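You operate a simulated robot arm through the tools that you are given. There is no shell and no other tool. Be economical: measure what you need, move in short steps, check, and stop when the job is done.

You run a simulated two-armed robot. Do the job below in one go: nothing can be reset, and whatever is moved stays where it is left.

JOB
Pick up the grey book with one hand, pass it to the other hand and put it on the white table top.
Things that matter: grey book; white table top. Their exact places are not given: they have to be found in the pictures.

Only the result counts: the job must be done as asked and must still hold three seconds after the hand-in. Knocking over, shifting, dropping, spilling or breaking anything else fails it.

ROBOT AND FRAMES
Two 7-joint arms with two-finger parallel grippers on one trunk, on a base that drives. Base frame: it is fixed to the floor where the robot stands at the start and does not move with it; the origin is under the middle of the robot, x ahead of it, y to its left, z up. Readings come in cm, degrees, newtons and seconds.
The left shoulder is at the start at [7, 17.7, 76.9], the right one opposite. With the tool pointing down near the work surface each hand reaches from about 10 to 58 cm from the robot's upright axis, wherever it stands, measured 20 degrees to its own side. Places, roughly: white table top [70, -60, 90]. Payload 3.43 kg a hand.
Tool frame (each hand has its own): the origin (TCP) lies between the finger pads and is the grasp point; the fingertips stand 3 cm ahead of it; z points along the fingers, y is the line along which they close. The gripper opens to 9.4 cm. The fingers are 2.8 cm wide and 1 cm thick; the gripper's body (5 by 9.6 cm) begins 5.5 cm behind the TCP.
Orientation is told as [roll, pitch, yaw] about the base's x, y, z axes, in that order, counted from this pose: with the fingers straight down and closing along the base's y, the tool's x points along the base's -x, its y along +y and its z along -z.

CONTROLS
- The arms move only by the tool drive_tool. It takes "left_steps", "right_steps" or both (then of equal length, played together; a hand with none holds still); each is a list of rows, each an object (a shift or turn left out is 0, a gripper value left out holds the last) with "travel": the shift along the tool's x, y, z in cm, a list of three; "delta_rot": the turn, a rotation vector about the tool's x, y, z in degrees, a list of three; "claw": the opening in per cent of the stroke, from 0 (shut) to 100 (fully open). In form: [{"travel": [tx, ty, tz], "delta_rot": [ax, ay, az], "claw": claw}, ...]. A call has 1 to 12 rows; each row shifts and turns the commanded pose from where the row before left it, along the tool's axes as they then stand. A row lasts 0.2 s, in which the tool goes at most 5 cm and 8.6 degrees; a call with a longer step from one row to the next is refused whole, and so is a gripper value outside its range. Where a pose cannot be reached the arm comes as near as it can. A force on the tool above 40 N (or 10 N above the force at the start of the call, whichever is more), or a blocked arm, ends the call early, and 0.2 s more pass. Each finger travels about 15.3 cm/s and halts on what it meets, pressing with about 25 N; the grip force reading is that of the motor and also rises with nothing between the fingers. The clock runs only during rows and for 0.2 s after the last one: add rows that do not move to give the fingers time. It gives the time, the measured TCP pose, the force on the tool (base axes), the opening and the grip force at its end, in the units of the frame above (readings bear some noise), with the torque about the TCP (base axes, N m) and any sound that the robot's microphone picked up.
- Cameras (640 x 400 px; columns grow to the right, rows downward): "scene" is now at [10.96, -2.11, 105.02]; the picture's right is [-0.30, -0.95, -0.00], its down [-0.85, 0.27, -0.45] and it looks along [0.43, -0.14, -0.89] (base axes); focal length 273 px, centre (320, 200). "left" rides on the left gripper at [7.6, -1.4, -10.2] in its tool frame; the picture's right is [0.18, 0.98, 0.00], its down [-0.75, 0.14, -0.64] and it looks along [-0.63, 0.12, 0.77] (tool axes); focal length 243 px, centre (320, 200). "right" rides on the right gripper at [7.6, 1.4, -10.2] in its tool frame; the picture's right is [-0.18, 0.98, 0.00], its down [-0.75, -0.14, -0.64] and it looks along [-0.63, -0.12, 0.77] (tool axes); focal length 243 px, centre (320, 200).
- capture(camera): a new picture of that camera. It takes no simulated time.
- slide_trunk(by): slides the trunk up (or, below 0, down) by that many cm; the arms and the scene camera ride with it, the base frame stays. It gives what a move gives, with no picture.
- drive_base(legs): drives the robot by 1 to 6 legs, each [ahead, turn to the left] in cm and degrees, along the robot's own axes; the way and the turn of a leg run together, so that a leg with both is an arc; at most 150 cm and 180 degrees a leg. The arms and the cameras ride along, it lands a little off, and it stops where it bumps. It gives what a move gives.
- turn_head(pan, tilt): turns the head with the scene camera to pan (to the left, within 86 degrees either way) and tilt (down, from -29 to 69), counted from straight ahead of the robot. It gives what a move gives.
- pixel_to_xyz(camera, pixels): for up to 12 pixels [column, row] of the newest picture of that camera ("zoom" is the newest enlarged one), the place [x, y, z] in the base frame of the surface seen there, good to about 0.2 cm. It takes no simulated time.
- close_up(camera, box): a new picture of the part [left, top, right, bottom] of that camera's present view, enlarged. It takes no simulated time.
- job_done(): hands the job in; it is judged then, once.

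Go step by step. Measure first, check grasps and placings, and put right what went wrong. The budget is 80 turns and 58 pictures, counting those below and the enlarged ones. Unless the task says otherwise, let go and move clear before handing in, and close with one line.

The tools are called after "Request:" by a JSON object that holds its "method" and its "body". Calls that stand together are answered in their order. drive_tool: Moves the arms, as the interface text tells. Its arguments: {"type":"object","properties":{"left_steps":{"type":"array"},"right_steps":{"type":"array"}},"required":[]} The other tools are called the same way: slide_trunk (by) slides the trunk up or down; drive_base (legs) drives the base; turn_head (pan, tilt) turns the head that bears the scene camera; capture (camera) takes a picture; pixel_to_xyz (camera, pixels) gives the place of the surface under pixels of a picture; close_up (camera, box) takes an enlarged picture of a part of a camera's view; job_done () hands the job in.

At the start:

```text
time: 0.0
left_ee_pos: [29.06, 3.85, 54.02]
left_ee_rot: [0.0, 0.0, 0.0]
left_contact_force: [-0.3, 0.1, -0.2]
left_moment: [0.0, 0.0, -0.06]
left_gripper_width: 9.41
left_finger_force: 0.2
right_ee_pos: [29.13, -20.85, 46.01]
right_ee_rot: [0.0, 0.0, 0.0]
right_contact_force: [0.4, 0.6, 0.3]
right_moment: [0.04, -0.01, 0.03]
right_gripper_width: 9.4
right_finger_force: 0.0
trunk travel left (down, up): [-34.9, 49.1]
robot x, y, heading: [0.05, 0.11, -0.0]
head pan, tilt: [-17.7, 63.4]
```

scene: 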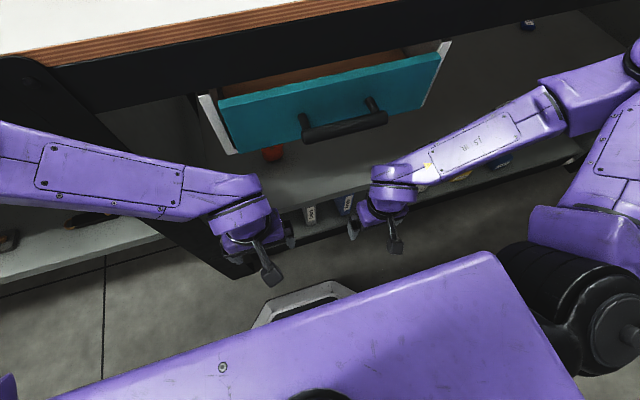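
right: 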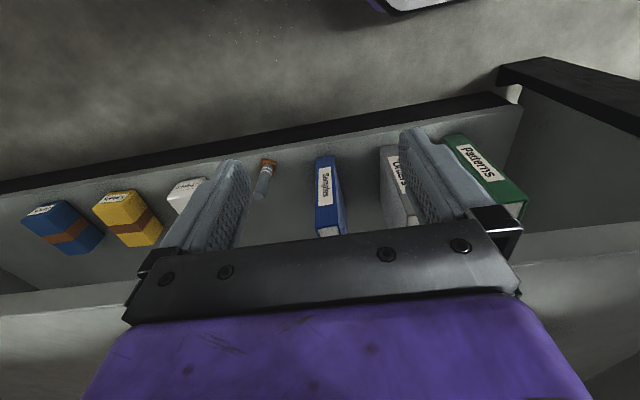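
left: 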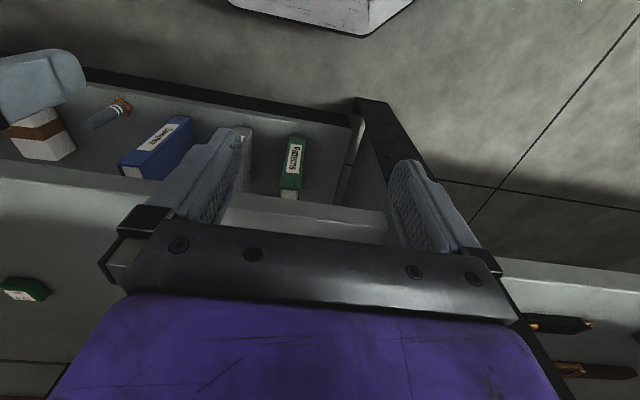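

The right picture shows a grey book near (395,190) between the blue (330,195) and the green one (485,175), on a low shelf. I'll measure these and take an enlarged view.

Request:
{"method": "pixel_to_xyz", "body": {"camera": "right", "pixels": [[388, 152], [395, 200], [402, 222], [391, 165], [330, 200], [325, 160], [470, 150], [500, 190], [360, 180], [300, 200], [400, 118], [100, 290]]}}

Request:
{"method": "close_up", "body": {"camera": "right", "box": [240, 80, 560, 280]}}

Request:
{"method": "close_up", "body": {"camera": "left", "box": [60, 80, 380, 280]}}

Request:
{"method": "close_up", "body": {"camera": "scene", "box": [200, 120, 520, 320]}}

```text
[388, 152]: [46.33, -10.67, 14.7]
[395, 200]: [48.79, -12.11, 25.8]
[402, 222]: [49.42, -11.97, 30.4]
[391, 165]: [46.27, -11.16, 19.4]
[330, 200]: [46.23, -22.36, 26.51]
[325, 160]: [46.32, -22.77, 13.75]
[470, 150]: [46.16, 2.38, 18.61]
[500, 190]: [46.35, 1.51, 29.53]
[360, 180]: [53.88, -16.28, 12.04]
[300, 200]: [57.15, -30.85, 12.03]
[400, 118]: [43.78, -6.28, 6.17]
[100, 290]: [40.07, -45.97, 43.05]
```

```text
2.00 times, centred on (400, 180) of right
```

zoom: 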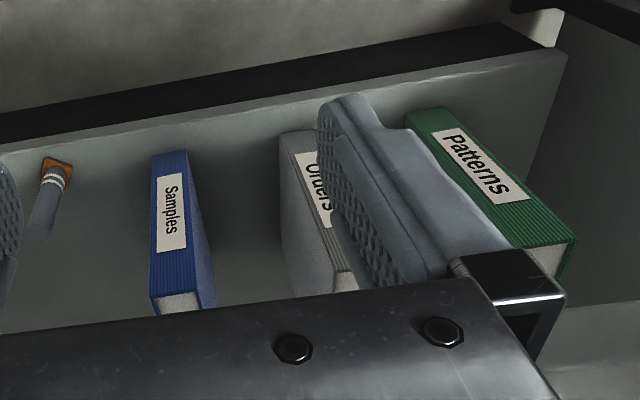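

```text
2.00 times, centred on (220, 180) of left
```

zoom: 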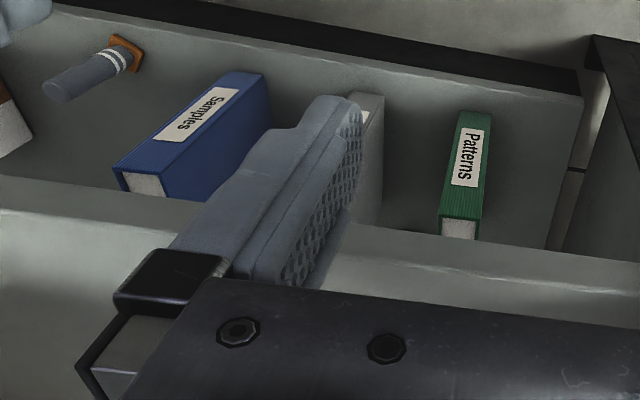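

```text
2.00 times, centred on (360, 220) of scene
```

zoom: 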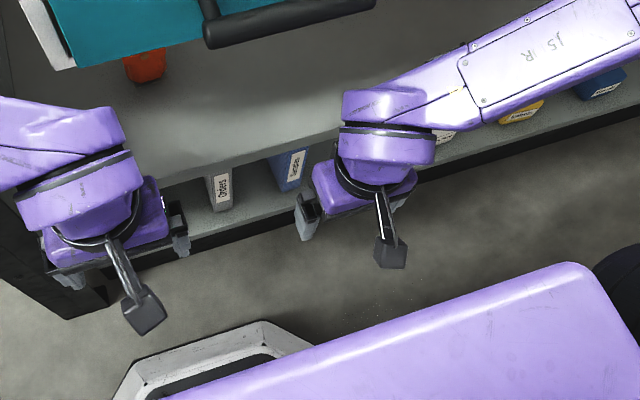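

The books stand upright on the low shelf (z≈12, spines at x≈46). I'll measure the furniture around it and look at the table top.

Request:
{"method": "pixel_to_xyz", "body": {"camera": "scene", "pixels": [[230, 120], [430, 80], [340, 130], [320, 95], [210, 130], [300, 10], [100, 40], [350, 185], [480, 165], [305, 210], [346, 200], [330, 175]]}}

Request:
{"method": "turn_head", "body": {"pan": -30, "tilt": 25}}

Request:
{"method": "capture", "body": {"camera": "scene"}}

```text
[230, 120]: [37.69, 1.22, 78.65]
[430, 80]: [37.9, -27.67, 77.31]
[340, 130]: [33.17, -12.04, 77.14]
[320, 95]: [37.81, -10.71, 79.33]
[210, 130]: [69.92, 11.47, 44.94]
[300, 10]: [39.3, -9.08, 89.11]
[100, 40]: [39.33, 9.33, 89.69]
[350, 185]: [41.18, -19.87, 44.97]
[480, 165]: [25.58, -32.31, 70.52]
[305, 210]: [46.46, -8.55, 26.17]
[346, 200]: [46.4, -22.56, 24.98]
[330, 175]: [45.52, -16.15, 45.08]
```

```text
time: 1.1
left_ee_pos: [29.32, 3.83, 53.98]
left_ee_rot: [-0.1, 0.0, 0.0]
left_contact_force: [0.6, -0.3, -1.1]
left_moment: [0.0, 0.02, -0.01]
left_gripper_width: 9.43
left_finger_force: 0.0
right_ee_pos: [29.15, -20.8, 46.05]
right_ee_rot: [0.0, 0.0, 0.1]
right_contact_force: [0.1, 0.5, -0.4]
right_moment: [0.03, 0.0, 0.0]
right_gripper_width: 9.4
right_finger_force: 0.1
trunk travel left (down, up): [-34.9, 49.1]
robot x, y, heading: [-0.4, 0.04, -0.0]
head pan, tilt: [-30.0, 25.0]
```

```text
51 pictures are left
```

scene: 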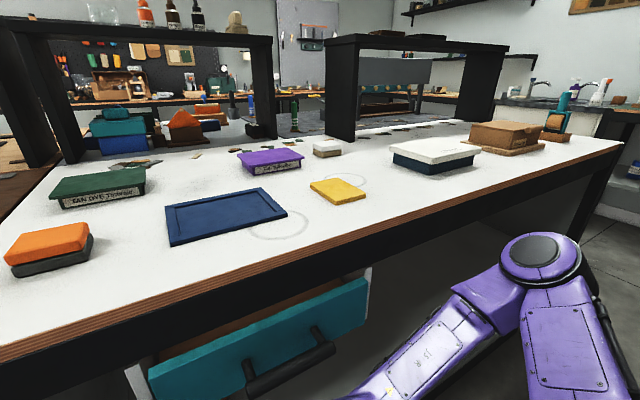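

The table has clear space near its front edge around (400,205)-(480,190) in the picture. I'll measure it and the objects beside it.

Request:
{"method": "pixel_to_xyz", "body": {"camera": "scene", "pixels": [[330, 235], [400, 205], [470, 190], [400, 240], [300, 275], [340, 200], [285, 212], [395, 168], [450, 170], [490, 155], [480, 205], [180, 290]]}}

Request:
{"method": "pixel_to_xyz", "body": {"camera": "right", "pixels": [[30, 310], [60, 295], [60, 270], [590, 230], [590, 290], [560, 240], [540, 130], [384, 147], [402, 147], [380, 180], [383, 215], [60, 240]]}}

```text
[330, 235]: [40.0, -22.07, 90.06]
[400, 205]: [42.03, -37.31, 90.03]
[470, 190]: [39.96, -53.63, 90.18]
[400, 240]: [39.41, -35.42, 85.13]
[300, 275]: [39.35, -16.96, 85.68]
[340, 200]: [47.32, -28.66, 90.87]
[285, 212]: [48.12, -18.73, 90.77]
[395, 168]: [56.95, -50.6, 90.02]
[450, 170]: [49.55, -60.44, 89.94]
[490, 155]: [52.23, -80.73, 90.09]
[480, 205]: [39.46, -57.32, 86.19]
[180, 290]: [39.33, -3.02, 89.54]
```

```text
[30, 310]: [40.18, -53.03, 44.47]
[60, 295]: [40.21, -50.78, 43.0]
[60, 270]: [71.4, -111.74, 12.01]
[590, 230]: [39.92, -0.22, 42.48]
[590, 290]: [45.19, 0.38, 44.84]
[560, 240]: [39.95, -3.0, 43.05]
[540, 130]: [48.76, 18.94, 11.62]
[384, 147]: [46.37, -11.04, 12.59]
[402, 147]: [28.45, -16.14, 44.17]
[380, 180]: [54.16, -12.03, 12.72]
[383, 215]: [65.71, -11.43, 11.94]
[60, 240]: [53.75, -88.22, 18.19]
```

Table top is at z=90 with its front edge at x≈39.5. Plan: shift the base right to about y=-25, so the left hand faces the book and the right hand faces the free table spot near (46,-48). First I'll check the floor around the robot.

Request:
{"method": "turn_head", "body": {"pan": -86, "tilt": 35}}

Request:
{"method": "capture", "body": {"camera": "scene"}}

Request:
{"method": "turn_head", "body": {"pan": 86, "tilt": 35}}

Request:
{"method": "capture", "body": {"camera": "scene"}}

```text
time: 2.3
left_ee_pos: [29.15, 3.93, 53.95]
left_ee_rot: [0.0, 0.1, 0.0]
left_contact_force: [-0.3, -0.2, 0.2]
left_moment: [0.02, 0.01, 0.01]
left_gripper_width: 9.39
left_finger_force: 0.1
right_ee_pos: [29.26, -20.86, 46.16]
right_ee_rot: [0.1, 0.1, 0.0]
right_contact_force: [0.1, 0.1, -0.7]
right_moment: [0.0, -0.05, 0.01]
right_gripper_width: 9.39
right_finger_force: 0.1
trunk travel left (down, up): [-34.9, 49.1]
robot x, y, heading: [0.51, 0.07, -0.1]
head pan, tilt: [-85.9, 35.0]
```

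```text
50 pictures are left
```

scene: 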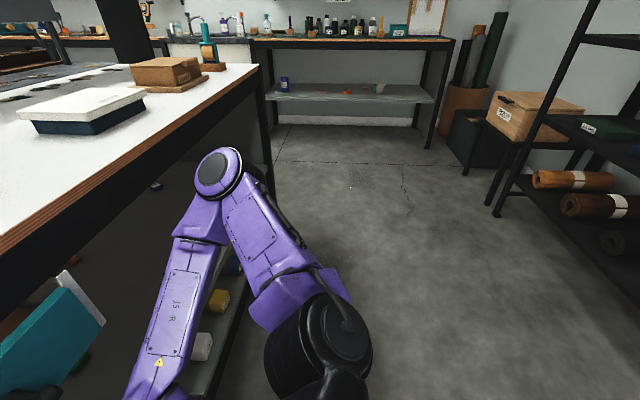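

```text
time: 4.9
left_ee_pos: [28.98, 3.77, 53.94]
left_ee_rot: [0.0, 0.0, 0.0]
left_contact_force: [-0.4, 0.3, -0.9]
left_moment: [0.0, 0.0, -0.01]
left_gripper_width: 9.39
left_finger_force: 0.1
right_ee_pos: [29.14, -20.87, 45.99]
right_ee_rot: [0.0, 0.1, -0.1]
right_contact_force: [0.2, 0.0, 0.6]
right_moment: [-0.02, -0.01, 0.0]
right_gripper_width: 9.41
right_finger_force: 0.0
trunk travel left (down, up): [-34.9, 49.1]
robot x, y, heading: [-0.1, 0.05, -0.1]
head pan, tilt: [85.9, 35.0]
```

```text
49 pictures are left
```

scene: 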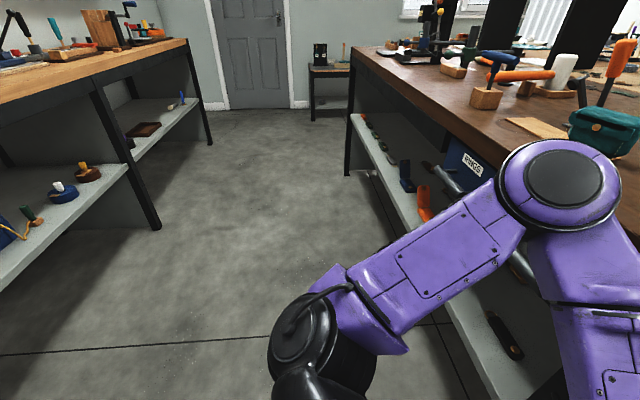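

An aisle with furniture behind the robot. I'll measure how much room there is.

Request:
{"method": "pixel_to_xyz", "body": {"camera": "scene", "pixels": [[60, 110], [150, 220], [10, 280], [190, 50], [560, 180], [500, 300], [350, 290], [600, 240]]}}

Request:
{"method": "turn_head", "body": {"pan": -86, "tilt": 35}}

Request:
{"method": "capture", "body": {"camera": "scene"}}

Request:
{"method": "pixel_to_xyz", "body": {"camera": "scene", "pixels": [[500, 190], [560, 220], [600, 270], [635, 310], [210, 165], [150, 280], [300, 270], [330, 310], [560, 110]]}}

```text
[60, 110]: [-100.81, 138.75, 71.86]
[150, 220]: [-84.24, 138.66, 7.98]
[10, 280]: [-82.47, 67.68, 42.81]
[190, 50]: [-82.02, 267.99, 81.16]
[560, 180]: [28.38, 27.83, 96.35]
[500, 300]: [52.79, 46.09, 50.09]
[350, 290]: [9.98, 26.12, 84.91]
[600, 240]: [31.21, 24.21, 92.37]
```

```text
time: 7.5
left_ee_pos: [29.1, 3.91, 54.01]
left_ee_rot: [0.0, 0.0, 0.1]
left_contact_force: [-0.2, 0.6, -0.4]
left_moment: [0.0, 0.0, 0.0]
left_gripper_width: 9.41
left_finger_force: 0.1
right_ee_pos: [29.19, -20.87, 46.01]
right_ee_rot: [0.0, 0.0, 0.0]
right_contact_force: [-1.1, -0.3, 0.3]
right_moment: [0.0, 0.03, 0.03]
right_gripper_width: 9.38
right_finger_force: 0.1
trunk travel left (down, up): [-34.9, 49.1]
robot x, y, heading: [-0.08, 0.06, 0.0]
head pan, tilt: [-85.9, 35.0]
```

```text
48 pictures are left
```

scene: 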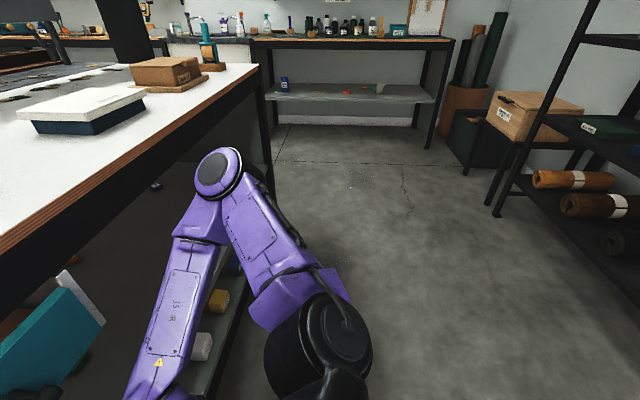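

```text
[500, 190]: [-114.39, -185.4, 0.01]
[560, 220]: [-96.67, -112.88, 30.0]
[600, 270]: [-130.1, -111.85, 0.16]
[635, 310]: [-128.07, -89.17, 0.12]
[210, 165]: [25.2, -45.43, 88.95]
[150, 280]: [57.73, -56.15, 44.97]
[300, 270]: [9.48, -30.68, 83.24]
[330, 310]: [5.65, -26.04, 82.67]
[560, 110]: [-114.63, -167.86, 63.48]
```

The aisle runs back to x≈-82, so there is room. I'll back off 25, turn right, drive 25, and turn back left.

Request:
{"method": "drive_base", "body": {"legs": [[-25, 0], [0, -90], [25, 0], [0, 90]]}}

Request:
{"method": "turn_head", "body": {"pan": 10, "tilt": 55}}

Request:
{"method": "capture", "body": {"camera": "scene"}}

```text
time: 18.4
left_ee_pos: [4.24, -21.06, 53.98]
left_ee_rot: [-0.1, 0.0, 0.3]
left_contact_force: [-0.3, -0.4, -0.7]
left_moment: [0.01, 0.01, -0.01]
left_gripper_width: 9.42
left_finger_force: 0.0
right_ee_pos: [4.52, -45.89, 46.01]
right_ee_rot: [0.0, 0.0, 0.3]
right_contact_force: [-0.5, -1.1, 0.1]
right_moment: [0.0, 0.0, 0.04]
right_gripper_width: 9.4
right_finger_force: 0.1
trunk travel left (down, up): [-34.9, 49.1]
robot x, y, heading: [-24.92, -25.18, 0.5]
head pan, tilt: [-85.9, 35.0]
```

```text
time: 20.1
left_ee_pos: [4.12, -21.23, 54.02]
left_ee_rot: [0.1, 0.0, 0.3]
left_contact_force: [0.1, 0.3, -0.1]
left_moment: [0.0, -0.04, 0.0]
left_gripper_width: 9.4
left_finger_force: 0.0
right_ee_pos: [4.4, -45.78, 45.96]
right_ee_rot: [0.0, 0.0, 0.4]
right_contact_force: [-0.6, -0.4, -0.4]
right_moment: [0.01, -0.01, -0.01]
right_gripper_width: 9.4
right_finger_force: 0.0
trunk travel left (down, up): [-34.9, 49.1]
robot x, y, heading: [-24.67, -25.11, 0.2]
head pan, tilt: [10.0, 55.0]
```

```text
47 pictures are left
```

scene: 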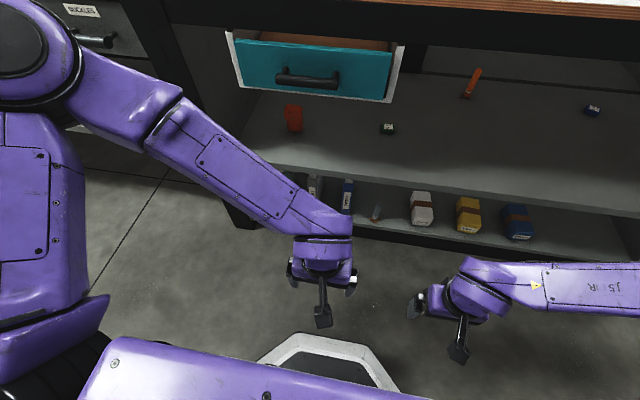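

Base is at (-25,-25). Now I'll raise the right hand a bit and bring the left one forward and leftward, tilting its fingers to point ahead.

Request:
{"method": "drive_tool", "body": {"left_steps": [{"travel": [-3, 2.5, 0]}, {"travel": [-3, 2.5, 0]}, {"travel": [-3, 2.5, 0]}, {"travel": [-3, 2.5, 0]}, {"delta_rot": [0, -8.2, 0]}, {"delta_rot": [0, -8.2, 0]}, {"delta_rot": [0, -8.2, 0]}, {"delta_rot": [0, -8.2, 0]}, {"delta_rot": [0, -8.2, 0]}, {"delta_rot": [0, -8.2, 0]}, {"delta_rot": [0, -8.2, 0]}, {"delta_rot": [0, -8.2, 0]}], "right_steps": [{"travel": [0, -1, -4]}, {"travel": [0, -1, -4]}, {"travel": [0, -1, -4]}, {"travel": [0, -1, -4]}, {"travel": [0, -1, -2]}, {}, {}, {}, {}, {}, {}, {}]}}

Request:
{"method": "drive_tool", "body": {"left_steps": [{"delta_rot": [0, -8.2, 0]}, {"delta_rot": [0, -8.2, 0]}, {"delta_rot": [0, -8, 0]}, {}]}}

Request:
{"method": "capture", "body": {"camera": "scene"}}

Request:
{"method": "capture", "body": {"camera": "left"}}

```text
time: 22.7
left_ee_pos: [16.51, -11.35, 53.77]
left_ee_rot: [-0.2, -65.8, 0.4]
left_contact_force: [-0.3, 0.1, 0.7]
left_moment: [-0.01, 0.01, -0.01]
left_gripper_width: 9.39
left_finger_force: 0.1
left hand out of reach, approached as far as the arm can: row 10
right_ee_pos: [7.6, -50.58, 63.2]
right_ee_rot: [0.0, 0.1, 0.3]
right_contact_force: [0.1, -0.1, -0.6]
right_moment: [0.0, 0.0, 0.04]
right_gripper_width: 9.41
right_finger_force: 0.0
right hand out of reach, approached as far as the arm can: row 1, 2, 3
trunk travel left (down, up): [-34.9, 49.1]
robot x, y, heading: [-25.2, -24.77, 0.6]
head pan, tilt: [10.0, 55.0]
```

```text
time: 23.7
left_ee_pos: [16.66, -11.22, 53.85]
left_ee_rot: [107.2, -89.8, -107.0]
left_contact_force: [-0.1, -0.1, -0.4]
left_moment: [-0.03, -0.04, 0.03]
left_gripper_width: 9.41
left_finger_force: 0.0
right_ee_pos: [7.65, -50.54, 63.27]
right_ee_rot: [0.0, 0.0, 0.4]
right_contact_force: [-0.1, 0.2, 0.6]
right_moment: [0.01, 0.04, 0.0]
right_gripper_width: 9.39
right_finger_force: 0.1
trunk travel left (down, up): [-34.9, 49.1]
robot x, y, heading: [-24.6, -25.22, 0.3]
head pan, tilt: [10.0, 55.0]
```

```text
46 pictures are left
```

scene: 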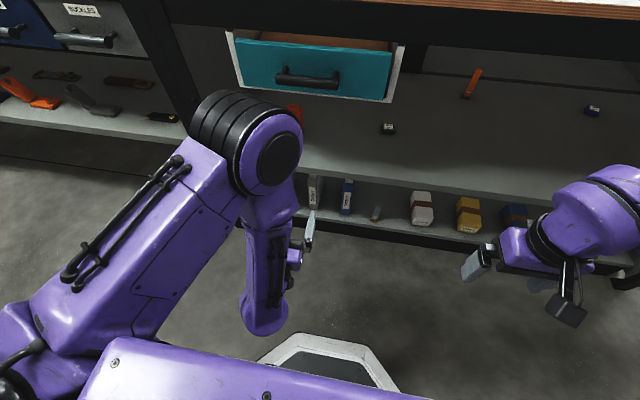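

```text
45 pictures are left
```

left: 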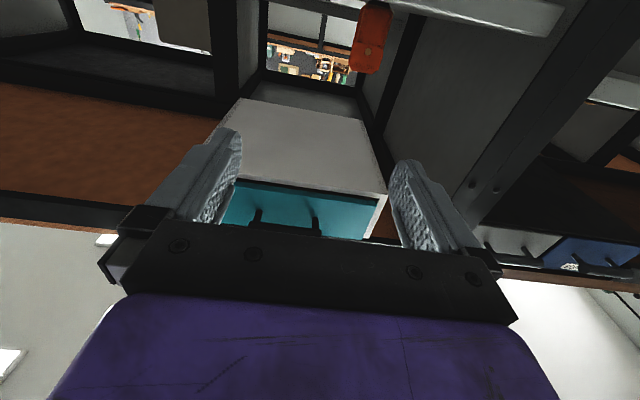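

The left fingers now point ahead, but the elbow sits far forward. I'll measure the elbow and forearm.

Request:
{"method": "pixel_to_xyz", "body": {"camera": "scene", "pixels": [[275, 155], [215, 105], [265, 230], [265, 320], [310, 230], [250, 110], [120, 290], [335, 345], [314, 190], [275, 340]]}}

```text
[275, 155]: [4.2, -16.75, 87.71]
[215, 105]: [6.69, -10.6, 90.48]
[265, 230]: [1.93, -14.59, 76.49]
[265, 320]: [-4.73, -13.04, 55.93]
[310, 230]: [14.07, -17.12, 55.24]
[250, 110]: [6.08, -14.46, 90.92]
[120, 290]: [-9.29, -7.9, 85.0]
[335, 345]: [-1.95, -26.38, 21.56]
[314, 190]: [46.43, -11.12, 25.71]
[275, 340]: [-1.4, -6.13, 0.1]
```

The elbow would come close to the middle shelf in this pose, so I'll extend the hand 12 cm forward, then lower the trunk.

Request:
{"method": "drive_tool", "body": {"left_steps": [{"travel": [0, 0, 4]}, {"travel": [0, 0, 4]}, {"travel": [0, 0, 4]}, {}]}}

Request:
{"method": "slide_trunk", "body": {"by": -32}}

Request:
{"method": "drive_tool", "body": {"left_steps": [{"travel": [0, 0, 4]}, {"travel": [0, 0, 4]}, {}]}}

Request:
{"method": "turn_head", "body": {"pan": 15, "tilt": 30}}

Request:
{"method": "capture", "body": {"camera": "scene"}}

Request:
{"method": "capture", "body": {"camera": "left"}}

```text
time: 24.7
left_ee_pos: [28.8, -11.29, 53.77]
left_ee_rot: [-41.0, -89.8, 41.3]
left_contact_force: [-0.2, -0.4, -0.1]
left_moment: [0.0, 0.0, 0.0]
left_gripper_width: 9.39
left_finger_force: 0.0
right_ee_pos: [7.64, -50.44, 63.32]
right_ee_rot: [-0.1, 0.0, 0.4]
right_contact_force: [0.2, -0.6, 0.3]
right_moment: [0.0, -0.03, 0.01]
right_gripper_width: 9.42
right_finger_force: 0.1
trunk travel left (down, up): [-34.9, 49.1]
robot x, y, heading: [-24.82, -25.05, 0.2]
head pan, tilt: [10.0, 55.0]
```

```text
time: 27.9
left_ee_pos: [28.73, -11.27, 21.83]
left_ee_rot: [72.4, -90.1, -72.0]
left_contact_force: [0.1, -0.5, 1.0]
left_moment: [0.0, 0.01, 0.04]
left_gripper_width: 9.37
left_finger_force: 0.1
right_ee_pos: [7.68, -50.56, 31.29]
right_ee_rot: [0.0, 0.0, 0.4]
right_contact_force: [0.6, -0.5, -0.9]
right_moment: [0.02, -0.01, 0.01]
right_gripper_width: 9.41
right_finger_force: 0.2
trunk travel left (down, up): [-2.9, 81.1]
robot x, y, heading: [-24.52, -25.0, -0.0]
head pan, tilt: [10.0, 55.0]
```

```text
time: 28.7
left_ee_pos: [36.74, -11.19, 21.81]
left_ee_rot: [28.7, -90.0, -28.3]
left_contact_force: [0.2, -0.7, 0.3]
left_moment: [-0.02, 0.0, 0.0]
left_gripper_width: 9.39
left_finger_force: 0.0
right_ee_pos: [7.76, -50.47, 31.22]
right_ee_rot: [0.1, 0.0, 0.5]
right_contact_force: [0.1, -0.4, -0.4]
right_moment: [0.0, 0.0, 0.02]
right_gripper_width: 9.4
right_finger_force: 0.0
trunk travel left (down, up): [-2.9, 81.1]
robot x, y, heading: [-24.69, -25.27, -0.1]
head pan, tilt: [10.0, 55.0]
```

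```text
time: 29.6
left_ee_pos: [36.71, -11.09, 21.71]
left_ee_rot: [80.8, -90.0, -80.6]
left_contact_force: [0.2, 0.0, 0.0]
left_moment: [0.01, -0.01, -0.03]
left_gripper_width: 9.4
left_finger_force: 0.1
right_ee_pos: [7.66, -50.62, 31.24]
right_ee_rot: [0.0, 0.1, 0.3]
right_contact_force: [0.7, -0.2, -0.3]
right_moment: [-0.03, 0.02, -0.02]
right_gripper_width: 9.39
right_finger_force: 0.0
trunk travel left (down, up): [-2.9, 81.1]
robot x, y, heading: [-24.61, -25.43, 0.4]
head pan, tilt: [15.0, 30.0]
```

```text
44 pictures are left
```

scene: 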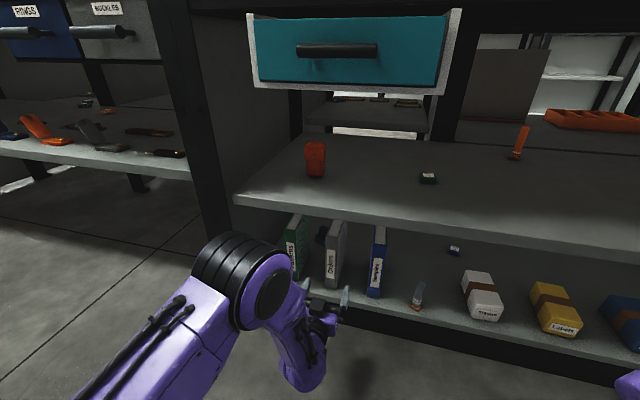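

```text
43 pictures are left
```

left: 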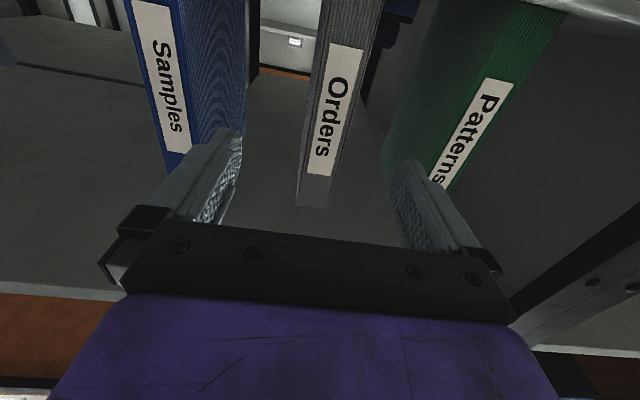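

Book is well aligned between the fingers in the left picture (spine about (310..345,100)). Measuring its edges, the neighbours, and the elbow.

Request:
{"method": "pixel_to_xyz", "body": {"camera": "left", "pixels": [[310, 120], [358, 60], [300, 200], [328, 203], [316, 100], [350, 110], [238, 80], [185, 60], [400, 140], [500, 60], [372, 30], [342, 130]]}}

Request:
{"method": "pixel_to_xyz", "body": {"camera": "scene", "pixels": [[338, 222], [328, 222], [348, 222], [336, 270], [345, 250], [250, 235], [290, 290], [275, 290], [353, 225], [385, 235]]}}

Request:
{"method": "close_up", "body": {"camera": "scene", "box": [250, 190, 410, 290]}}

```text
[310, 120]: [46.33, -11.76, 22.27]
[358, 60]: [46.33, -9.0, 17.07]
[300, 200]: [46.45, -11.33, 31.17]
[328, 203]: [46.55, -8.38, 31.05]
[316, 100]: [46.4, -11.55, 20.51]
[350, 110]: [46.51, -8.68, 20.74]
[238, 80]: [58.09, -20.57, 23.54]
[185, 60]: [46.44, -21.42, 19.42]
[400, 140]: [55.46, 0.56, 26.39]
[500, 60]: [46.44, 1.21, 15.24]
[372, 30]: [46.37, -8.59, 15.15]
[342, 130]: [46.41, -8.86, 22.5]
```

```text
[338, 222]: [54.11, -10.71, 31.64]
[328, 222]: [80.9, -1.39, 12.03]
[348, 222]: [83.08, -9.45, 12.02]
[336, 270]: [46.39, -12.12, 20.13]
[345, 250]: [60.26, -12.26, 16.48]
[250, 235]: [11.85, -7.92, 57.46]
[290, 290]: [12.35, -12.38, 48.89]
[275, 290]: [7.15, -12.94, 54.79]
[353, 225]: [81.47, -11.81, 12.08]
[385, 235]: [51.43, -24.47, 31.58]
```

```text
4.00 times, centred on (330, 240) of scene
```

zoom: 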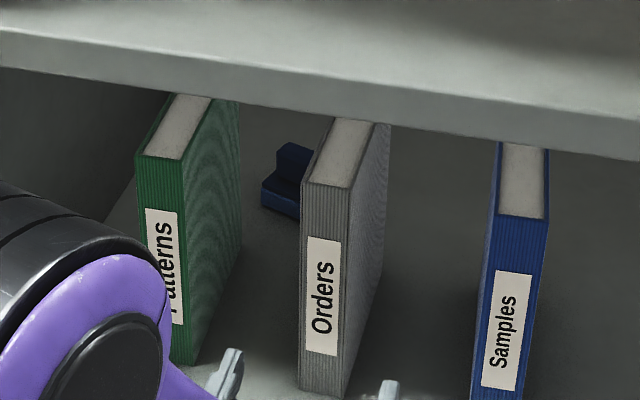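

Book: y from -12.1 to -8.4, top z≈31.6, spine x=46.4. I'll centre on y=-10.2, drive 9 cm ahead and check.

Request:
{"method": "drive_tool", "body": {"left_steps": [{"travel": [0, 0.9, 0]}, {}]}}

Request:
{"method": "drive_base", "body": {"legs": [[9, 0]]}}

Request:
{"method": "capture", "body": {"camera": "left"}}

```text
time: 30.2
left_ee_pos: [36.61, -10.24, 21.79]
left_ee_rot: [102.2, -90.0, -101.7]
left_contact_force: [-0.1, -0.2, -0.2]
left_moment: [0.0, 0.02, -0.01]
left_gripper_width: 9.41
left_finger_force: 0.0
right_ee_pos: [7.7, -50.6, 31.25]
right_ee_rot: [0.0, -0.1, 0.4]
right_contact_force: [0.5, -0.4, -1.1]
right_moment: [0.0, -0.01, -0.03]
right_gripper_width: 9.4
right_finger_force: 0.1
trunk travel left (down, up): [-2.9, 81.1]
robot x, y, heading: [-25.14, -25.25, 0.2]
head pan, tilt: [15.0, 30.0]
```

```text
time: 31.3
left_ee_pos: [45.63, -10.14, 21.77]
left_ee_rot: [80.4, -89.9, -80.0]
left_contact_force: [-1.1, -0.7, -0.5]
left_moment: [0.0, 0.01, 0.01]
left_gripper_width: 9.4
left_finger_force: 0.1
right_ee_pos: [16.64, -50.45, 31.26]
right_ee_rot: [-0.1, 0.1, 0.4]
right_contact_force: [0.0, 0.9, 0.3]
right_moment: [0.01, -0.04, -0.06]
right_gripper_width: 9.4
right_finger_force: 0.0
trunk travel left (down, up): [-2.9, 81.1]
robot x, y, heading: [-15.79, -24.92, 0.1]
head pan, tilt: [15.0, 30.0]
```

```text
41 pictures are left
```

left: 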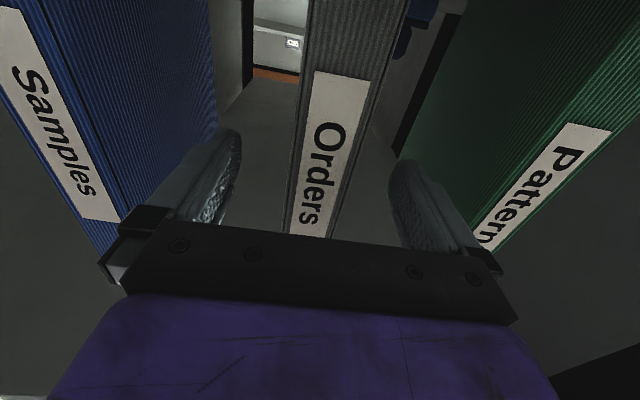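

The book is centred between the fingers. I'll advance 4.7 cm and close slowly.

Request:
{"method": "drive_tool", "body": {"left_steps": [{"travel": [0, 0, 2.4]}, {"travel": [0, 0, 2.4]}, {}, {"claw": 60}, {"claw": 45}, {"claw": 35}, {"claw": 20}, {"claw": 0}, {}, {}]}}

Request:
{"method": "capture", "body": {"camera": "left"}}

```text
time: 33.5
left_ee_pos: [50.42, -10.14, 21.83]
left_ee_rot: [106.5, -90.0, -106.1]
left_contact_force: [0.1, -2.3, 0.6]
left_moment: [-0.21, 0.03, -0.09]
left_gripper_width: 4.08
left_finger_force: 25.0
right_ee_pos: [16.68, -50.41, 31.34]
right_ee_rot: [0.0, 0.0, 0.4]
right_contact_force: [0.1, 0.1, 0.1]
right_moment: [-0.03, 0.02, 0.02]
right_gripper_width: 9.39
right_finger_force: 0.2
trunk travel left (down, up): [-2.9, 81.1]
robot x, y, heading: [-15.7, -24.96, 0.0]
head pan, tilt: [15.0, 30.0]
```

```text
40 pictures are left
```

left: 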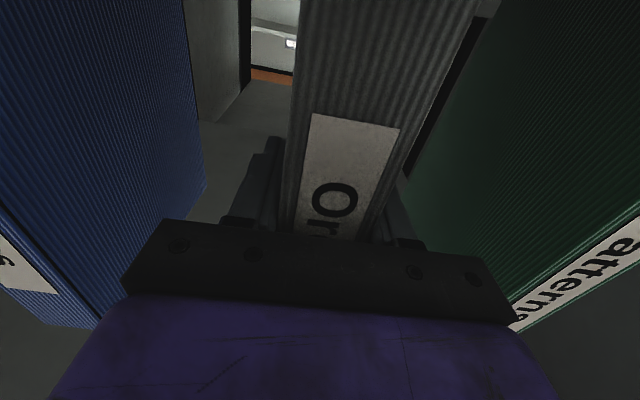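

Gripped at 4.08 cm. Lifting 2 cm (tool -x is up) and checking the force.

Request:
{"method": "drive_tool", "body": {"left_steps": [{"travel": [-1, 0, 0]}, {"travel": [-1, 0, 0]}, {}, {}]}}

Request:
{"method": "close_up", "body": {"camera": "scene", "box": [200, 150, 480, 325]}}

```text
time: 34.5
left_ee_pos: [50.48, -10.14, 23.72]
left_ee_rot: [5.6, -89.9, -5.2]
left_contact_force: [-0.4, 0.1, -6.4]
left_moment: [0.0, 0.23, 0.0]
left_gripper_width: 4.07
left_finger_force: 25.3
right_ee_pos: [16.76, -50.47, 31.13]
right_ee_rot: [0.1, 0.1, 0.4]
right_contact_force: [0.0, 0.0, 0.1]
right_moment: [0.0, 0.0, 0.0]
right_gripper_width: 9.39
right_finger_force: 0.0
trunk travel left (down, up): [-2.9, 81.1]
robot x, y, heading: [-15.73, -25.25, 0.3]
head pan, tilt: [15.0, 30.0]
```

```text
2.29 times, centred on (340, 238) of scene
```

zoom: 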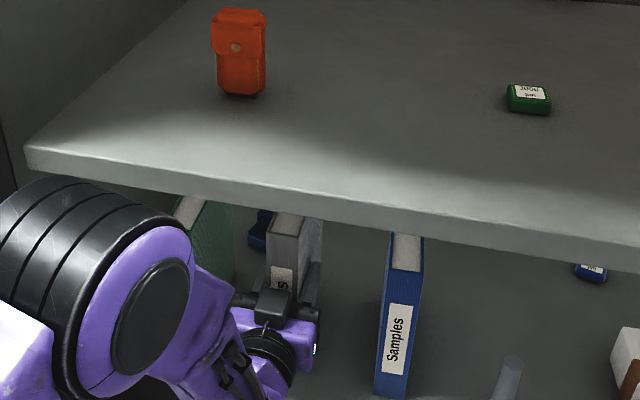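

The book is lifted (6.4 N, level). Backing the base 28 cm to pull it clear of the shelf.

Request:
{"method": "drive_base", "body": {"legs": [[-28, 0]]}}

Request:
{"method": "turn_head", "body": {"pan": 5, "tilt": 45}}

Request:
{"method": "capture", "body": {"camera": "scene"}}

```text
time: 36.4
left_ee_pos: [22.46, -10.44, 23.76]
left_ee_rot: [2.8, -89.9, -2.5]
left_contact_force: [0.5, -0.3, -5.9]
left_moment: [-0.05, 0.22, -0.01]
left_gripper_width: 4.03
left_finger_force: 25.1
right_ee_pos: [-11.35, -50.58, 31.27]
right_ee_rot: [0.0, 0.1, 0.3]
right_contact_force: [-0.3, -0.5, 0.2]
right_moment: [-0.06, -0.03, 0.0]
right_gripper_width: 9.43
right_finger_force: 0.0
trunk travel left (down, up): [-2.9, 81.1]
robot x, y, heading: [-43.95, -25.36, 0.4]
head pan, tilt: [15.0, 30.0]
```

```text
time: 37.2
left_ee_pos: [22.33, -10.37, 23.75]
left_ee_rot: [7.4, -89.9, -7.3]
left_contact_force: [1.1, -0.1, -5.8]
left_moment: [0.01, 0.21, 0.01]
left_gripper_width: 4.04
left_finger_force: 25.0
right_ee_pos: [-11.45, -50.54, 31.17]
right_ee_rot: [-0.1, 0.1, 0.4]
right_contact_force: [1.3, -1.5, 0.2]
right_moment: [0.03, 0.02, -0.01]
right_gripper_width: 9.4
right_finger_force: 0.1
trunk travel left (down, up): [-2.9, 81.1]
robot x, y, heading: [-44.3, -25.14, 0.3]
head pan, tilt: [5.0, 45.0]
```

```text
38 pictures are left
```

scene: 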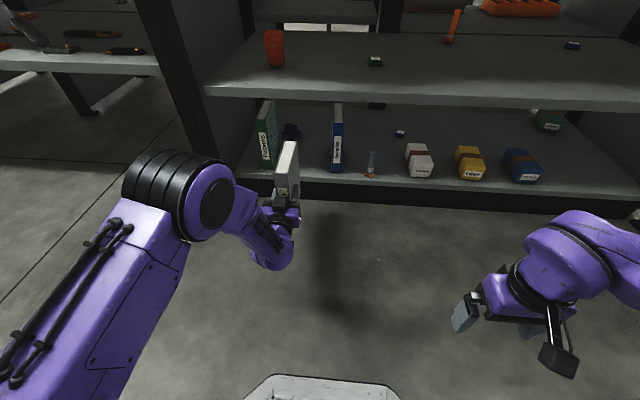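

The book is clear of the shelf. Now I'll draw the left hand in while yawing it so the book points to the robot's right.

Request:
{"method": "drive_tool", "body": {"left_steps": [{"travel": [0, -0.7, -1.8], "delta_rot": [8.2, 0, 0]}, {"travel": [0, -0.95, -1.68], "delta_rot": [8.2, 0, 0]}, {"travel": [0, -1.18, -1.53], "delta_rot": [8.2, 0, 0]}, {"travel": [0, -1.39, -1.35], "delta_rot": [8.2, 0, 0]}, {"travel": [0, -1.56, -1.13], "delta_rot": [8.2, 0, 0]}, {"travel": [0, -1.71, -0.9], "delta_rot": [8.2, 0, 0]}, {}]}}

Request:
{"method": "capture", "body": {"camera": "scene"}}

```text
time: 38.8
left_ee_pos: [11.71, -14.74, 23.69]
left_ee_rot: [-43.4, -89.9, -5.7]
left_contact_force: [0.8, 0.6, -5.6]
left_moment: [0.14, 0.13, -0.01]
left_gripper_width: 4.07
left_finger_force: 24.3
right_ee_pos: [-11.37, -50.6, 31.14]
right_ee_rot: [0.0, 0.0, 0.2]
right_contact_force: [0.1, 0.3, -0.1]
right_moment: [0.01, 0.0, 0.05]
right_gripper_width: 9.42
right_finger_force: 0.1
trunk travel left (down, up): [-2.9, 81.1]
robot x, y, heading: [-44.07, -25.36, 0.1]
head pan, tilt: [5.0, 45.0]
```

```text
37 pictures are left
```

scene: 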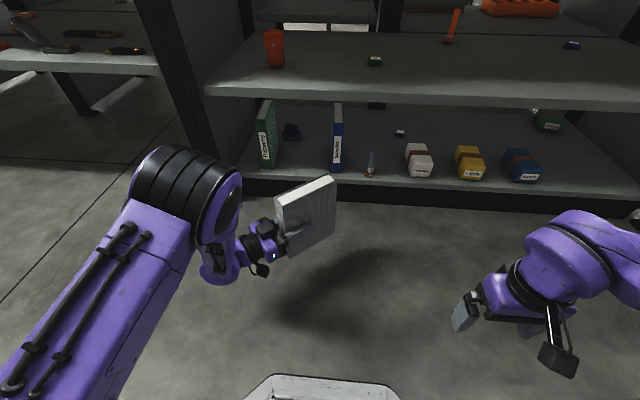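

Good; continuing the turn.

Request:
{"method": "drive_tool", "body": {"left_steps": [{"travel": [0, -1.82, -0.65], "delta_rot": [8.2, 0, 0]}, {"travel": [0, -1.89, -0.38], "delta_rot": [8.2, 0, 0]}, {"travel": [0, -1.93, -0.11], "delta_rot": [8.2, 0, 0]}, {"travel": [0, -1.92, 0.17], "delta_rot": [8.2, 0, 0]}, {"travel": [0, -1.88, 0.44], "delta_rot": [8, 0, 0]}, {}, {}]}}

Request:
{"method": "slide_trunk", "body": {"by": 20}}

Request:
{"method": "capture", "body": {"camera": "scene"}}

```text
time: 40.4
left_ee_pos: [2.66, -18.3, 23.71]
left_ee_rot: [-64.8, -89.9, -24.9]
left_contact_force: [0.1, -0.8, -5.9]
left_moment: [0.17, 0.0, 0.01]
left_gripper_width: 4.0
left_finger_force: 25.1
right_ee_pos: [-11.47, -50.61, 31.25]
right_ee_rot: [-0.1, -0.1, 0.3]
right_contact_force: [-0.3, 0.4, 0.9]
right_moment: [-0.05, -0.04, 0.0]
right_gripper_width: 9.41
right_finger_force: 0.0
trunk travel left (down, up): [-2.9, 81.1]
robot x, y, heading: [-43.87, -25.46, 0.4]
head pan, tilt: [5.0, 45.0]
```

```text
time: 42.6
left_ee_pos: [2.68, -18.23, 43.94]
left_ee_rot: [-70.7, -90.0, -19.0]
left_contact_force: [1.4, 0.3, -6.0]
left_moment: [0.18, -0.04, -0.01]
left_gripper_width: 4.05
left_finger_force: 25.1
right_ee_pos: [-11.39, -50.62, 51.1]
right_ee_rot: [0.0, 0.1, 0.3]
right_contact_force: [0.4, 0.4, 0.1]
right_moment: [0.04, -0.01, -0.02]
right_gripper_width: 9.41
right_finger_force: 0.1
trunk travel left (down, up): [-22.9, 61.1]
robot x, y, heading: [-44.16, -25.17, 0.5]
head pan, tilt: [5.0, 45.0]
```

```text
36 pictures are left
```

scene: 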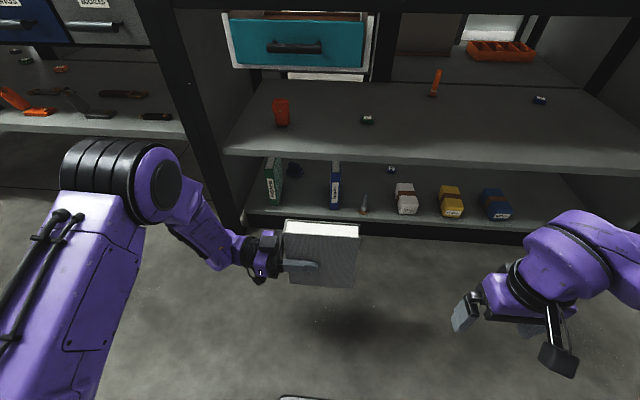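

The book now sits across the front. I'll measure its top edges.

Request:
{"method": "pixel_to_xyz", "body": {"camera": "scene", "pixels": [[290, 223], [355, 226], [284, 233], [356, 236], [320, 230], [320, 225], [320, 237], [325, 280], [262, 240], [352, 284]]}}

Request:
{"method": "close_up", "body": {"camera": "scene", "box": [220, 190, 400, 302]}}

```text
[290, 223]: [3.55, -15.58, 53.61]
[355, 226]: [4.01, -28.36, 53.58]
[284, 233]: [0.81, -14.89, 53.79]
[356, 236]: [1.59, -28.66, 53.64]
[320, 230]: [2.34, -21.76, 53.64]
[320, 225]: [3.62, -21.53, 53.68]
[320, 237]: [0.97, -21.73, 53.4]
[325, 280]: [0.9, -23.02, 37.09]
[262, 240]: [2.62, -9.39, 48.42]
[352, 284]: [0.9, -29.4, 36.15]
```

```text
3.56 times, centred on (310, 246) of scene
```

zoom: 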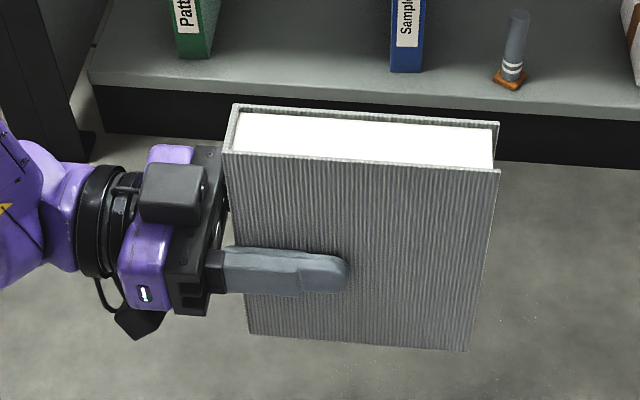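

Book top is at z 53.6, x 0.7–4.3, y -14 to -29. I'll lower the left hand 8 cm and yaw the right hand 92° in place.

Request:
{"method": "drive_tool", "body": {"left_steps": [{"travel": [2, 0, 0]}, {"travel": [2, 0, 0]}, {"travel": [2, 0, 0]}, {"travel": [2, 0, 0]}, {}, {}, {}, {}, {}, {}, {}, {}], "right_steps": [{"delta_rot": [0, 0, -8.4]}, {"delta_rot": [0, 0, -8.4]}, {"delta_rot": [0, 0, -8.4]}, {"delta_rot": [0, 0, -8.4]}, {"delta_rot": [0, 0, -8.4]}, {"delta_rot": [0, 0, -8.4]}, {"delta_rot": [0, 0, -8.4]}, {"delta_rot": [0, 0, -8.4]}, {"delta_rot": [0, 0, -8.4]}, {"delta_rot": [0, 0, -8.4]}, {"delta_rot": [0, 0, -8]}, {}]}}

Request:
{"method": "capture", "body": {"camera": "scene"}}

```text
time: 45.2
left_ee_pos: [2.71, -18.15, 35.83]
left_ee_rot: [-69.1, -89.8, -20.6]
left_contact_force: [-0.7, 0.3, -6.2]
left_moment: [0.21, -0.02, 0.0]
left_gripper_width: 4.04
left_finger_force: 25.0
right_ee_pos: [-11.13, -48.64, 48.13]
right_ee_rot: [-2.4, -0.3, 31.0]
right_contact_force: [0.6, 0.5, -0.1]
right_moment: [-0.01, -0.02, 0.0]
right_gripper_width: 9.4
right_finger_force: 0.0
right hand out of reach, approached as far as the arm can: row 3, 4, 5, 6, 7, 8, 9, 10, 11
trunk travel left (down, up): [-22.9, 61.1]
robot x, y, heading: [-43.78, -25.32, 0.3]
head pan, tilt: [5.0, 45.0]
```

```text
34 pictures are left
```

scene: 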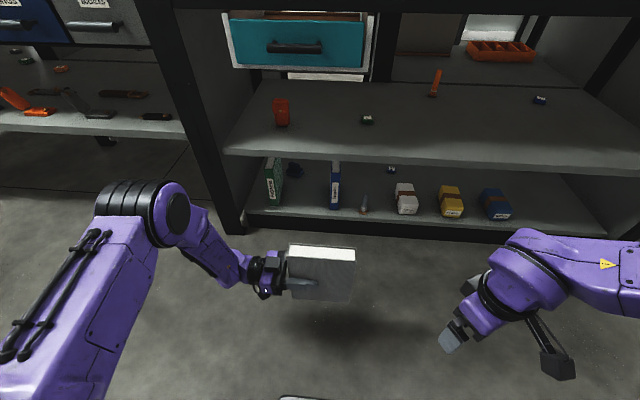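

The right wrist stops at yaw ≈31° in that direction. I'll try turning the other way and see what the commanded pose starts from.

Request:
{"method": "drive_tool", "body": {"right_steps": [{"delta_rot": [0, 0, 8.4]}, {"delta_rot": [0, 0, 8.4]}, {"delta_rot": [0, 0, 8.4]}, {"delta_rot": [0, 0, 8.4]}, {}]}}

```text
time: 46.4
left_ee_pos: [2.55, -18.07, 35.87]
left_ee_rot: [-66.8, -89.8, -22.9]
left_contact_force: [-0.8, 0.2, -5.2]
left_moment: [0.22, -0.05, -0.02]
left_gripper_width: 4.06
left_finger_force: 25.2
right_ee_pos: [-11.04, -48.71, 48.09]
right_ee_rot: [-1.9, -1.5, -2.7]
right_contact_force: [-1.1, 0.2, -0.2]
right_moment: [0.0, -0.02, 0.03]
right_gripper_width: 9.42
right_finger_force: 0.1
trunk travel left (down, up): [-22.9, 61.1]
robot x, y, heading: [-44.01, -25.04, 0.3]
head pan, tilt: [5.0, 45.0]
```

Commands start from the measured pose. Continuing to yaw ≈-88°, while rising 3 cm.

Request:
{"method": "drive_tool", "body": {"right_steps": [{"travel": [0, 0, -0.3], "delta_rot": [0, 0, 8.5]}, {"travel": [0, 0, -0.3], "delta_rot": [0, 0, 8.5]}, {"travel": [0, 0, -0.3], "delta_rot": [0, 0, 8.5]}, {"travel": [0, 0, -0.3], "delta_rot": [0, 0, 8.5]}, {"travel": [0, 0, -0.3], "delta_rot": [0, 0, 8.5]}, {"travel": [0, 0, -0.3], "delta_rot": [0, 0, 8.5]}, {"travel": [0, 0, -0.3], "delta_rot": [0, 0, 8.5]}, {"travel": [0, 0, -0.3], "delta_rot": [0, 0, 8.5]}, {"travel": [0, 0, -0.3], "delta_rot": [0, 0, 8.5]}, {"travel": [0, 0, -0.3], "delta_rot": [0, 0, 8.5]}, {}]}}

Request:
{"method": "capture", "body": {"camera": "scene"}}

```text
time: 48.8
left_ee_pos: [2.62, -18.17, 35.86]
left_ee_rot: [-68.7, -89.9, -21.2]
left_contact_force: [0.5, -0.2, -6.9]
left_moment: [0.22, -0.06, 0.01]
left_gripper_width: 4.03
left_finger_force: 25.3
right_ee_pos: [-11.17, -48.49, 51.0]
right_ee_rot: [1.3, -1.9, -87.8]
right_contact_force: [0.2, -0.4, 0.5]
right_moment: [-0.01, 0.0, 0.04]
right_gripper_width: 9.39
right_finger_force: 0.0
trunk travel left (down, up): [-22.9, 61.1]
robot x, y, heading: [-43.63, -25.44, 0.2]
head pan, tilt: [5.0, 45.0]
```

```text
33 pictures are left
```

scene: 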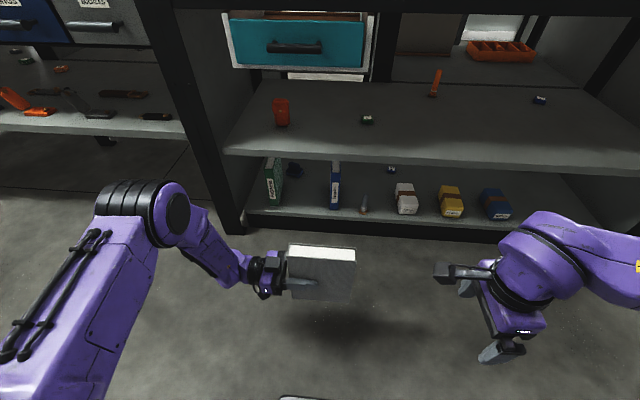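

Right hand is at yaw -88° with its fingers above the book's height. Moving it over the book in small steps.

Request:
{"method": "drive_tool", "body": {"right_steps": [{"travel": [2.4, 2.5, -0.5]}, {"travel": [3.2, 2.5, -0.5]}, {"travel": [3.2, 2.5, 0]}, {"travel": [3.2, 2.5, 0]}, {"travel": [3.2, 2.5, 0]}, {"travel": [3.2, 2.2, 0]}, {"travel": [3, 0, 0]}, {"travel": [3, 0, 0]}, {}]}}

Request:
{"method": "capture", "body": {"camera": "scene"}}

Request:
{"method": "capture", "body": {"camera": "right"}}

```text
time: 50.8
left_ee_pos: [2.72, -18.06, 35.86]
left_ee_rot: [-85.6, -89.9, -4.1]
left_contact_force: [0.6, 0.2, -5.5]
left_moment: [0.21, 0.01, 0.02]
left_gripper_width: 4.06
left_finger_force: 25.2
right_ee_pos: [2.47, -23.47, 51.62]
right_ee_rot: [1.2, -2.0, -87.8]
right_contact_force: [-0.3, 0.7, -0.5]
right_moment: [-0.03, 0.0, -0.01]
right_gripper_width: 9.39
right_finger_force: 0.0
trunk travel left (down, up): [-22.9, 61.1]
robot x, y, heading: [-44.08, -25.09, 0.4]
head pan, tilt: [5.0, 45.0]
```

```text
32 pictures are left
```

scene: 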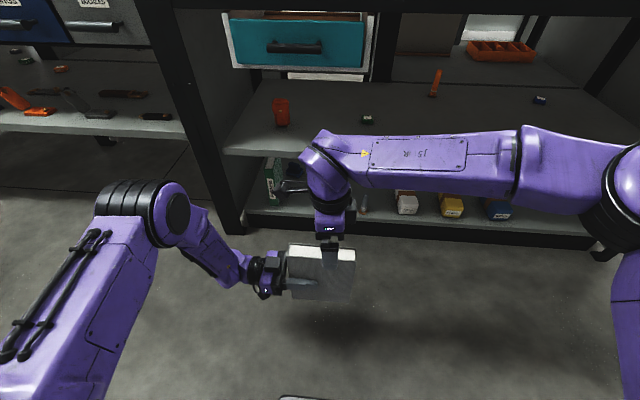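

```text
31 pictures are left
```

right: 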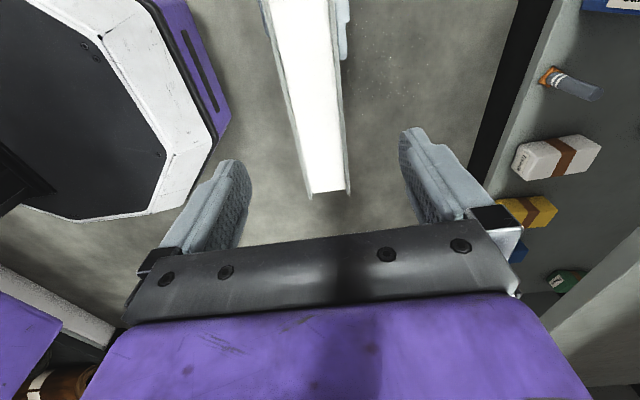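

The fingers straddle the book's top (white page block between the fingers in the right picture). I'll level the tilt, descend 9 cm and close.

Request:
{"method": "drive_tool", "body": {"right_steps": [{"travel": [0, 0, 1], "delta_rot": [1.3, 2, 0]}, {"travel": [0, 0, 2]}, {"travel": [0, 0, 2]}, {"travel": [0, 0, 2]}, {"travel": [0, 0, 2]}, {}]}}

Request:
{"method": "capture", "body": {"camera": "right"}}

Request:
{"method": "close_up", "body": {"camera": "scene", "box": [220, 190, 400, 302]}}

```text
time: 52.2
left_ee_pos: [2.73, -18.21, 35.92]
left_ee_rot: [-76.7, -90.0, -13.0]
left_contact_force: [-0.6, -0.4, -5.9]
left_moment: [0.24, -0.01, -0.02]
left_gripper_width: 4.04
left_finger_force: 24.4
right_ee_pos: [2.54, -23.58, 42.42]
right_ee_rot: [0.0, 0.1, -87.6]
right_contact_force: [-0.2, 0.3, 0.0]
right_moment: [-0.01, 0.0, 0.0]
right_gripper_width: 9.38
right_finger_force: 0.1
trunk travel left (down, up): [-22.9, 61.1]
robot x, y, heading: [-44.01, -25.52, 0.4]
head pan, tilt: [5.0, 45.0]
```

```text
30 pictures are left
```

right: 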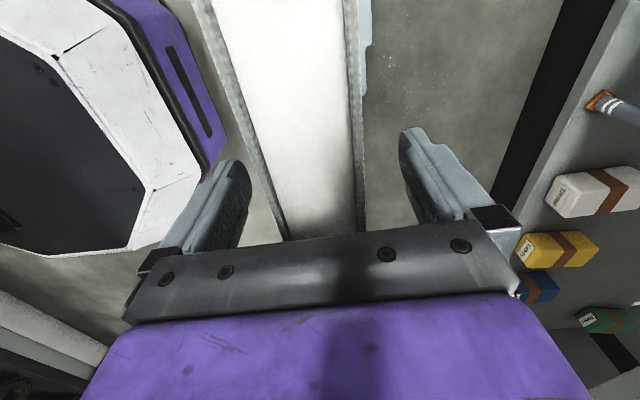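

```text
3.56 times, centred on (310, 246) of scene
```

zoom: 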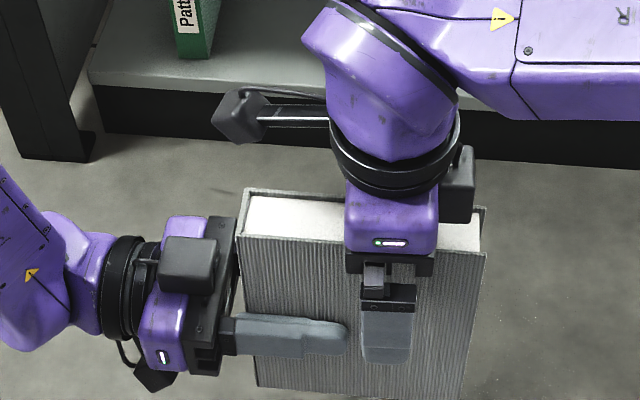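

Well placed, no contact yet. Closing the right hand.

Request:
{"method": "drive_tool", "body": {"right_steps": [{"claw": 60}, {"claw": 48}, {"claw": 42}, {"claw": 30}, {"claw": 0}, {}, {}]}}

```text
time: 53.8
left_ee_pos: [2.6, -18.2, 35.9]
left_ee_rot: [-99.4, -90.0, 9.6]
left_contact_force: [-15.2, -2.3, 2.6]
left_moment: [-0.1, -0.69, -0.1]
left_gripper_width: 4.05
left_finger_force: 24.7
right_ee_pos: [2.61, -23.56, 42.57]
right_ee_rot: [0.0, 0.0, -87.6]
right_contact_force: [14.7, 3.4, -3.5]
right_moment: [0.02, -0.32, -0.71]
right_gripper_width: 4.1
right_finger_force: 24.7
trunk travel left (down, up): [-22.9, 61.1]
robot x, y, heading: [-43.93, -25.23, 0.1]
head pan, tilt: [5.0, 45.0]
```

Both hands hold the book (right opening 4.1). There is about 15 N side strain between them, so I'll relax it with a tiny +x shift of the right hand.

Request:
{"method": "drive_tool", "body": {"right_steps": [{"travel": [0, 0.2, 0]}, {}, {}]}}

```text
time: 54.6
left_ee_pos: [2.72, -18.16, 35.81]
left_ee_rot: [-78.2, -90.0, -11.4]
left_contact_force: [-1.1, -2.0, -4.6]
left_moment: [-0.08, 0.31, 0.19]
left_gripper_width: 4.04
left_finger_force: 24.9
right_ee_pos: [2.7, -23.53, 42.52]
right_ee_rot: [-0.1, -0.1, -87.6]
right_contact_force: [0.5, 1.9, 0.4]
right_moment: [0.33, -0.38, -0.25]
right_gripper_width: 4.11
right_finger_force: 25.5
trunk travel left (down, up): [-22.9, 61.1]
robot x, y, heading: [-44.07, -25.26, 0.5]
head pan, tilt: [5.0, 45.0]
```

Strain is gone. Opening the left hand partly (to about 6.5 cm) and backing it out to the left.

Request:
{"method": "drive_tool", "body": {"left_steps": [{"claw": 55}, {"claw": 75}, {}, {"travel": [0, 0, -3]}, {"travel": [0, 0, -3]}, {"travel": [0, 0, -3]}, {}]}}

Request:
{"method": "capture", "body": {"camera": "scene"}}

```text
time: 56.2
left_ee_pos: [2.57, -9.21, 35.83]
left_ee_rot: [-84.2, -89.9, -5.6]
left_contact_force: [-0.8, 0.4, -0.2]
left_moment: [0.0, 0.0, 0.02]
left_gripper_width: 7.06
left_finger_force: 0.1
right_ee_pos: [2.83, -23.52, 42.46]
right_ee_rot: [0.0, 0.0, -87.5]
right_contact_force: [-0.5, -1.4, 0.2]
right_moment: [-0.15, -0.01, -0.01]
right_gripper_width: 4.07
right_finger_force: 25.1
trunk travel left (down, up): [-22.9, 61.1]
robot x, y, heading: [-44.0, -25.12, 0.3]
head pan, tilt: [5.0, 45.0]
```

```text
28 pictures are left
```

scene: 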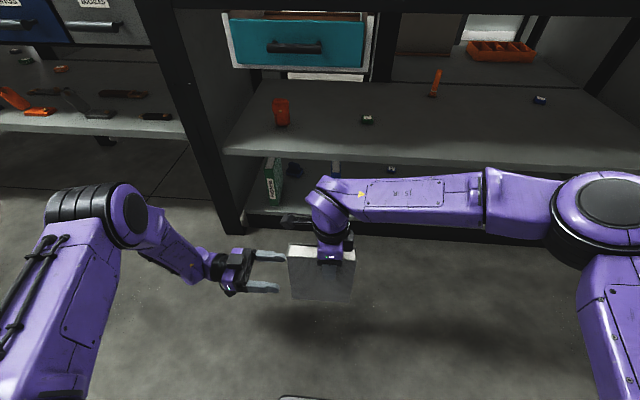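

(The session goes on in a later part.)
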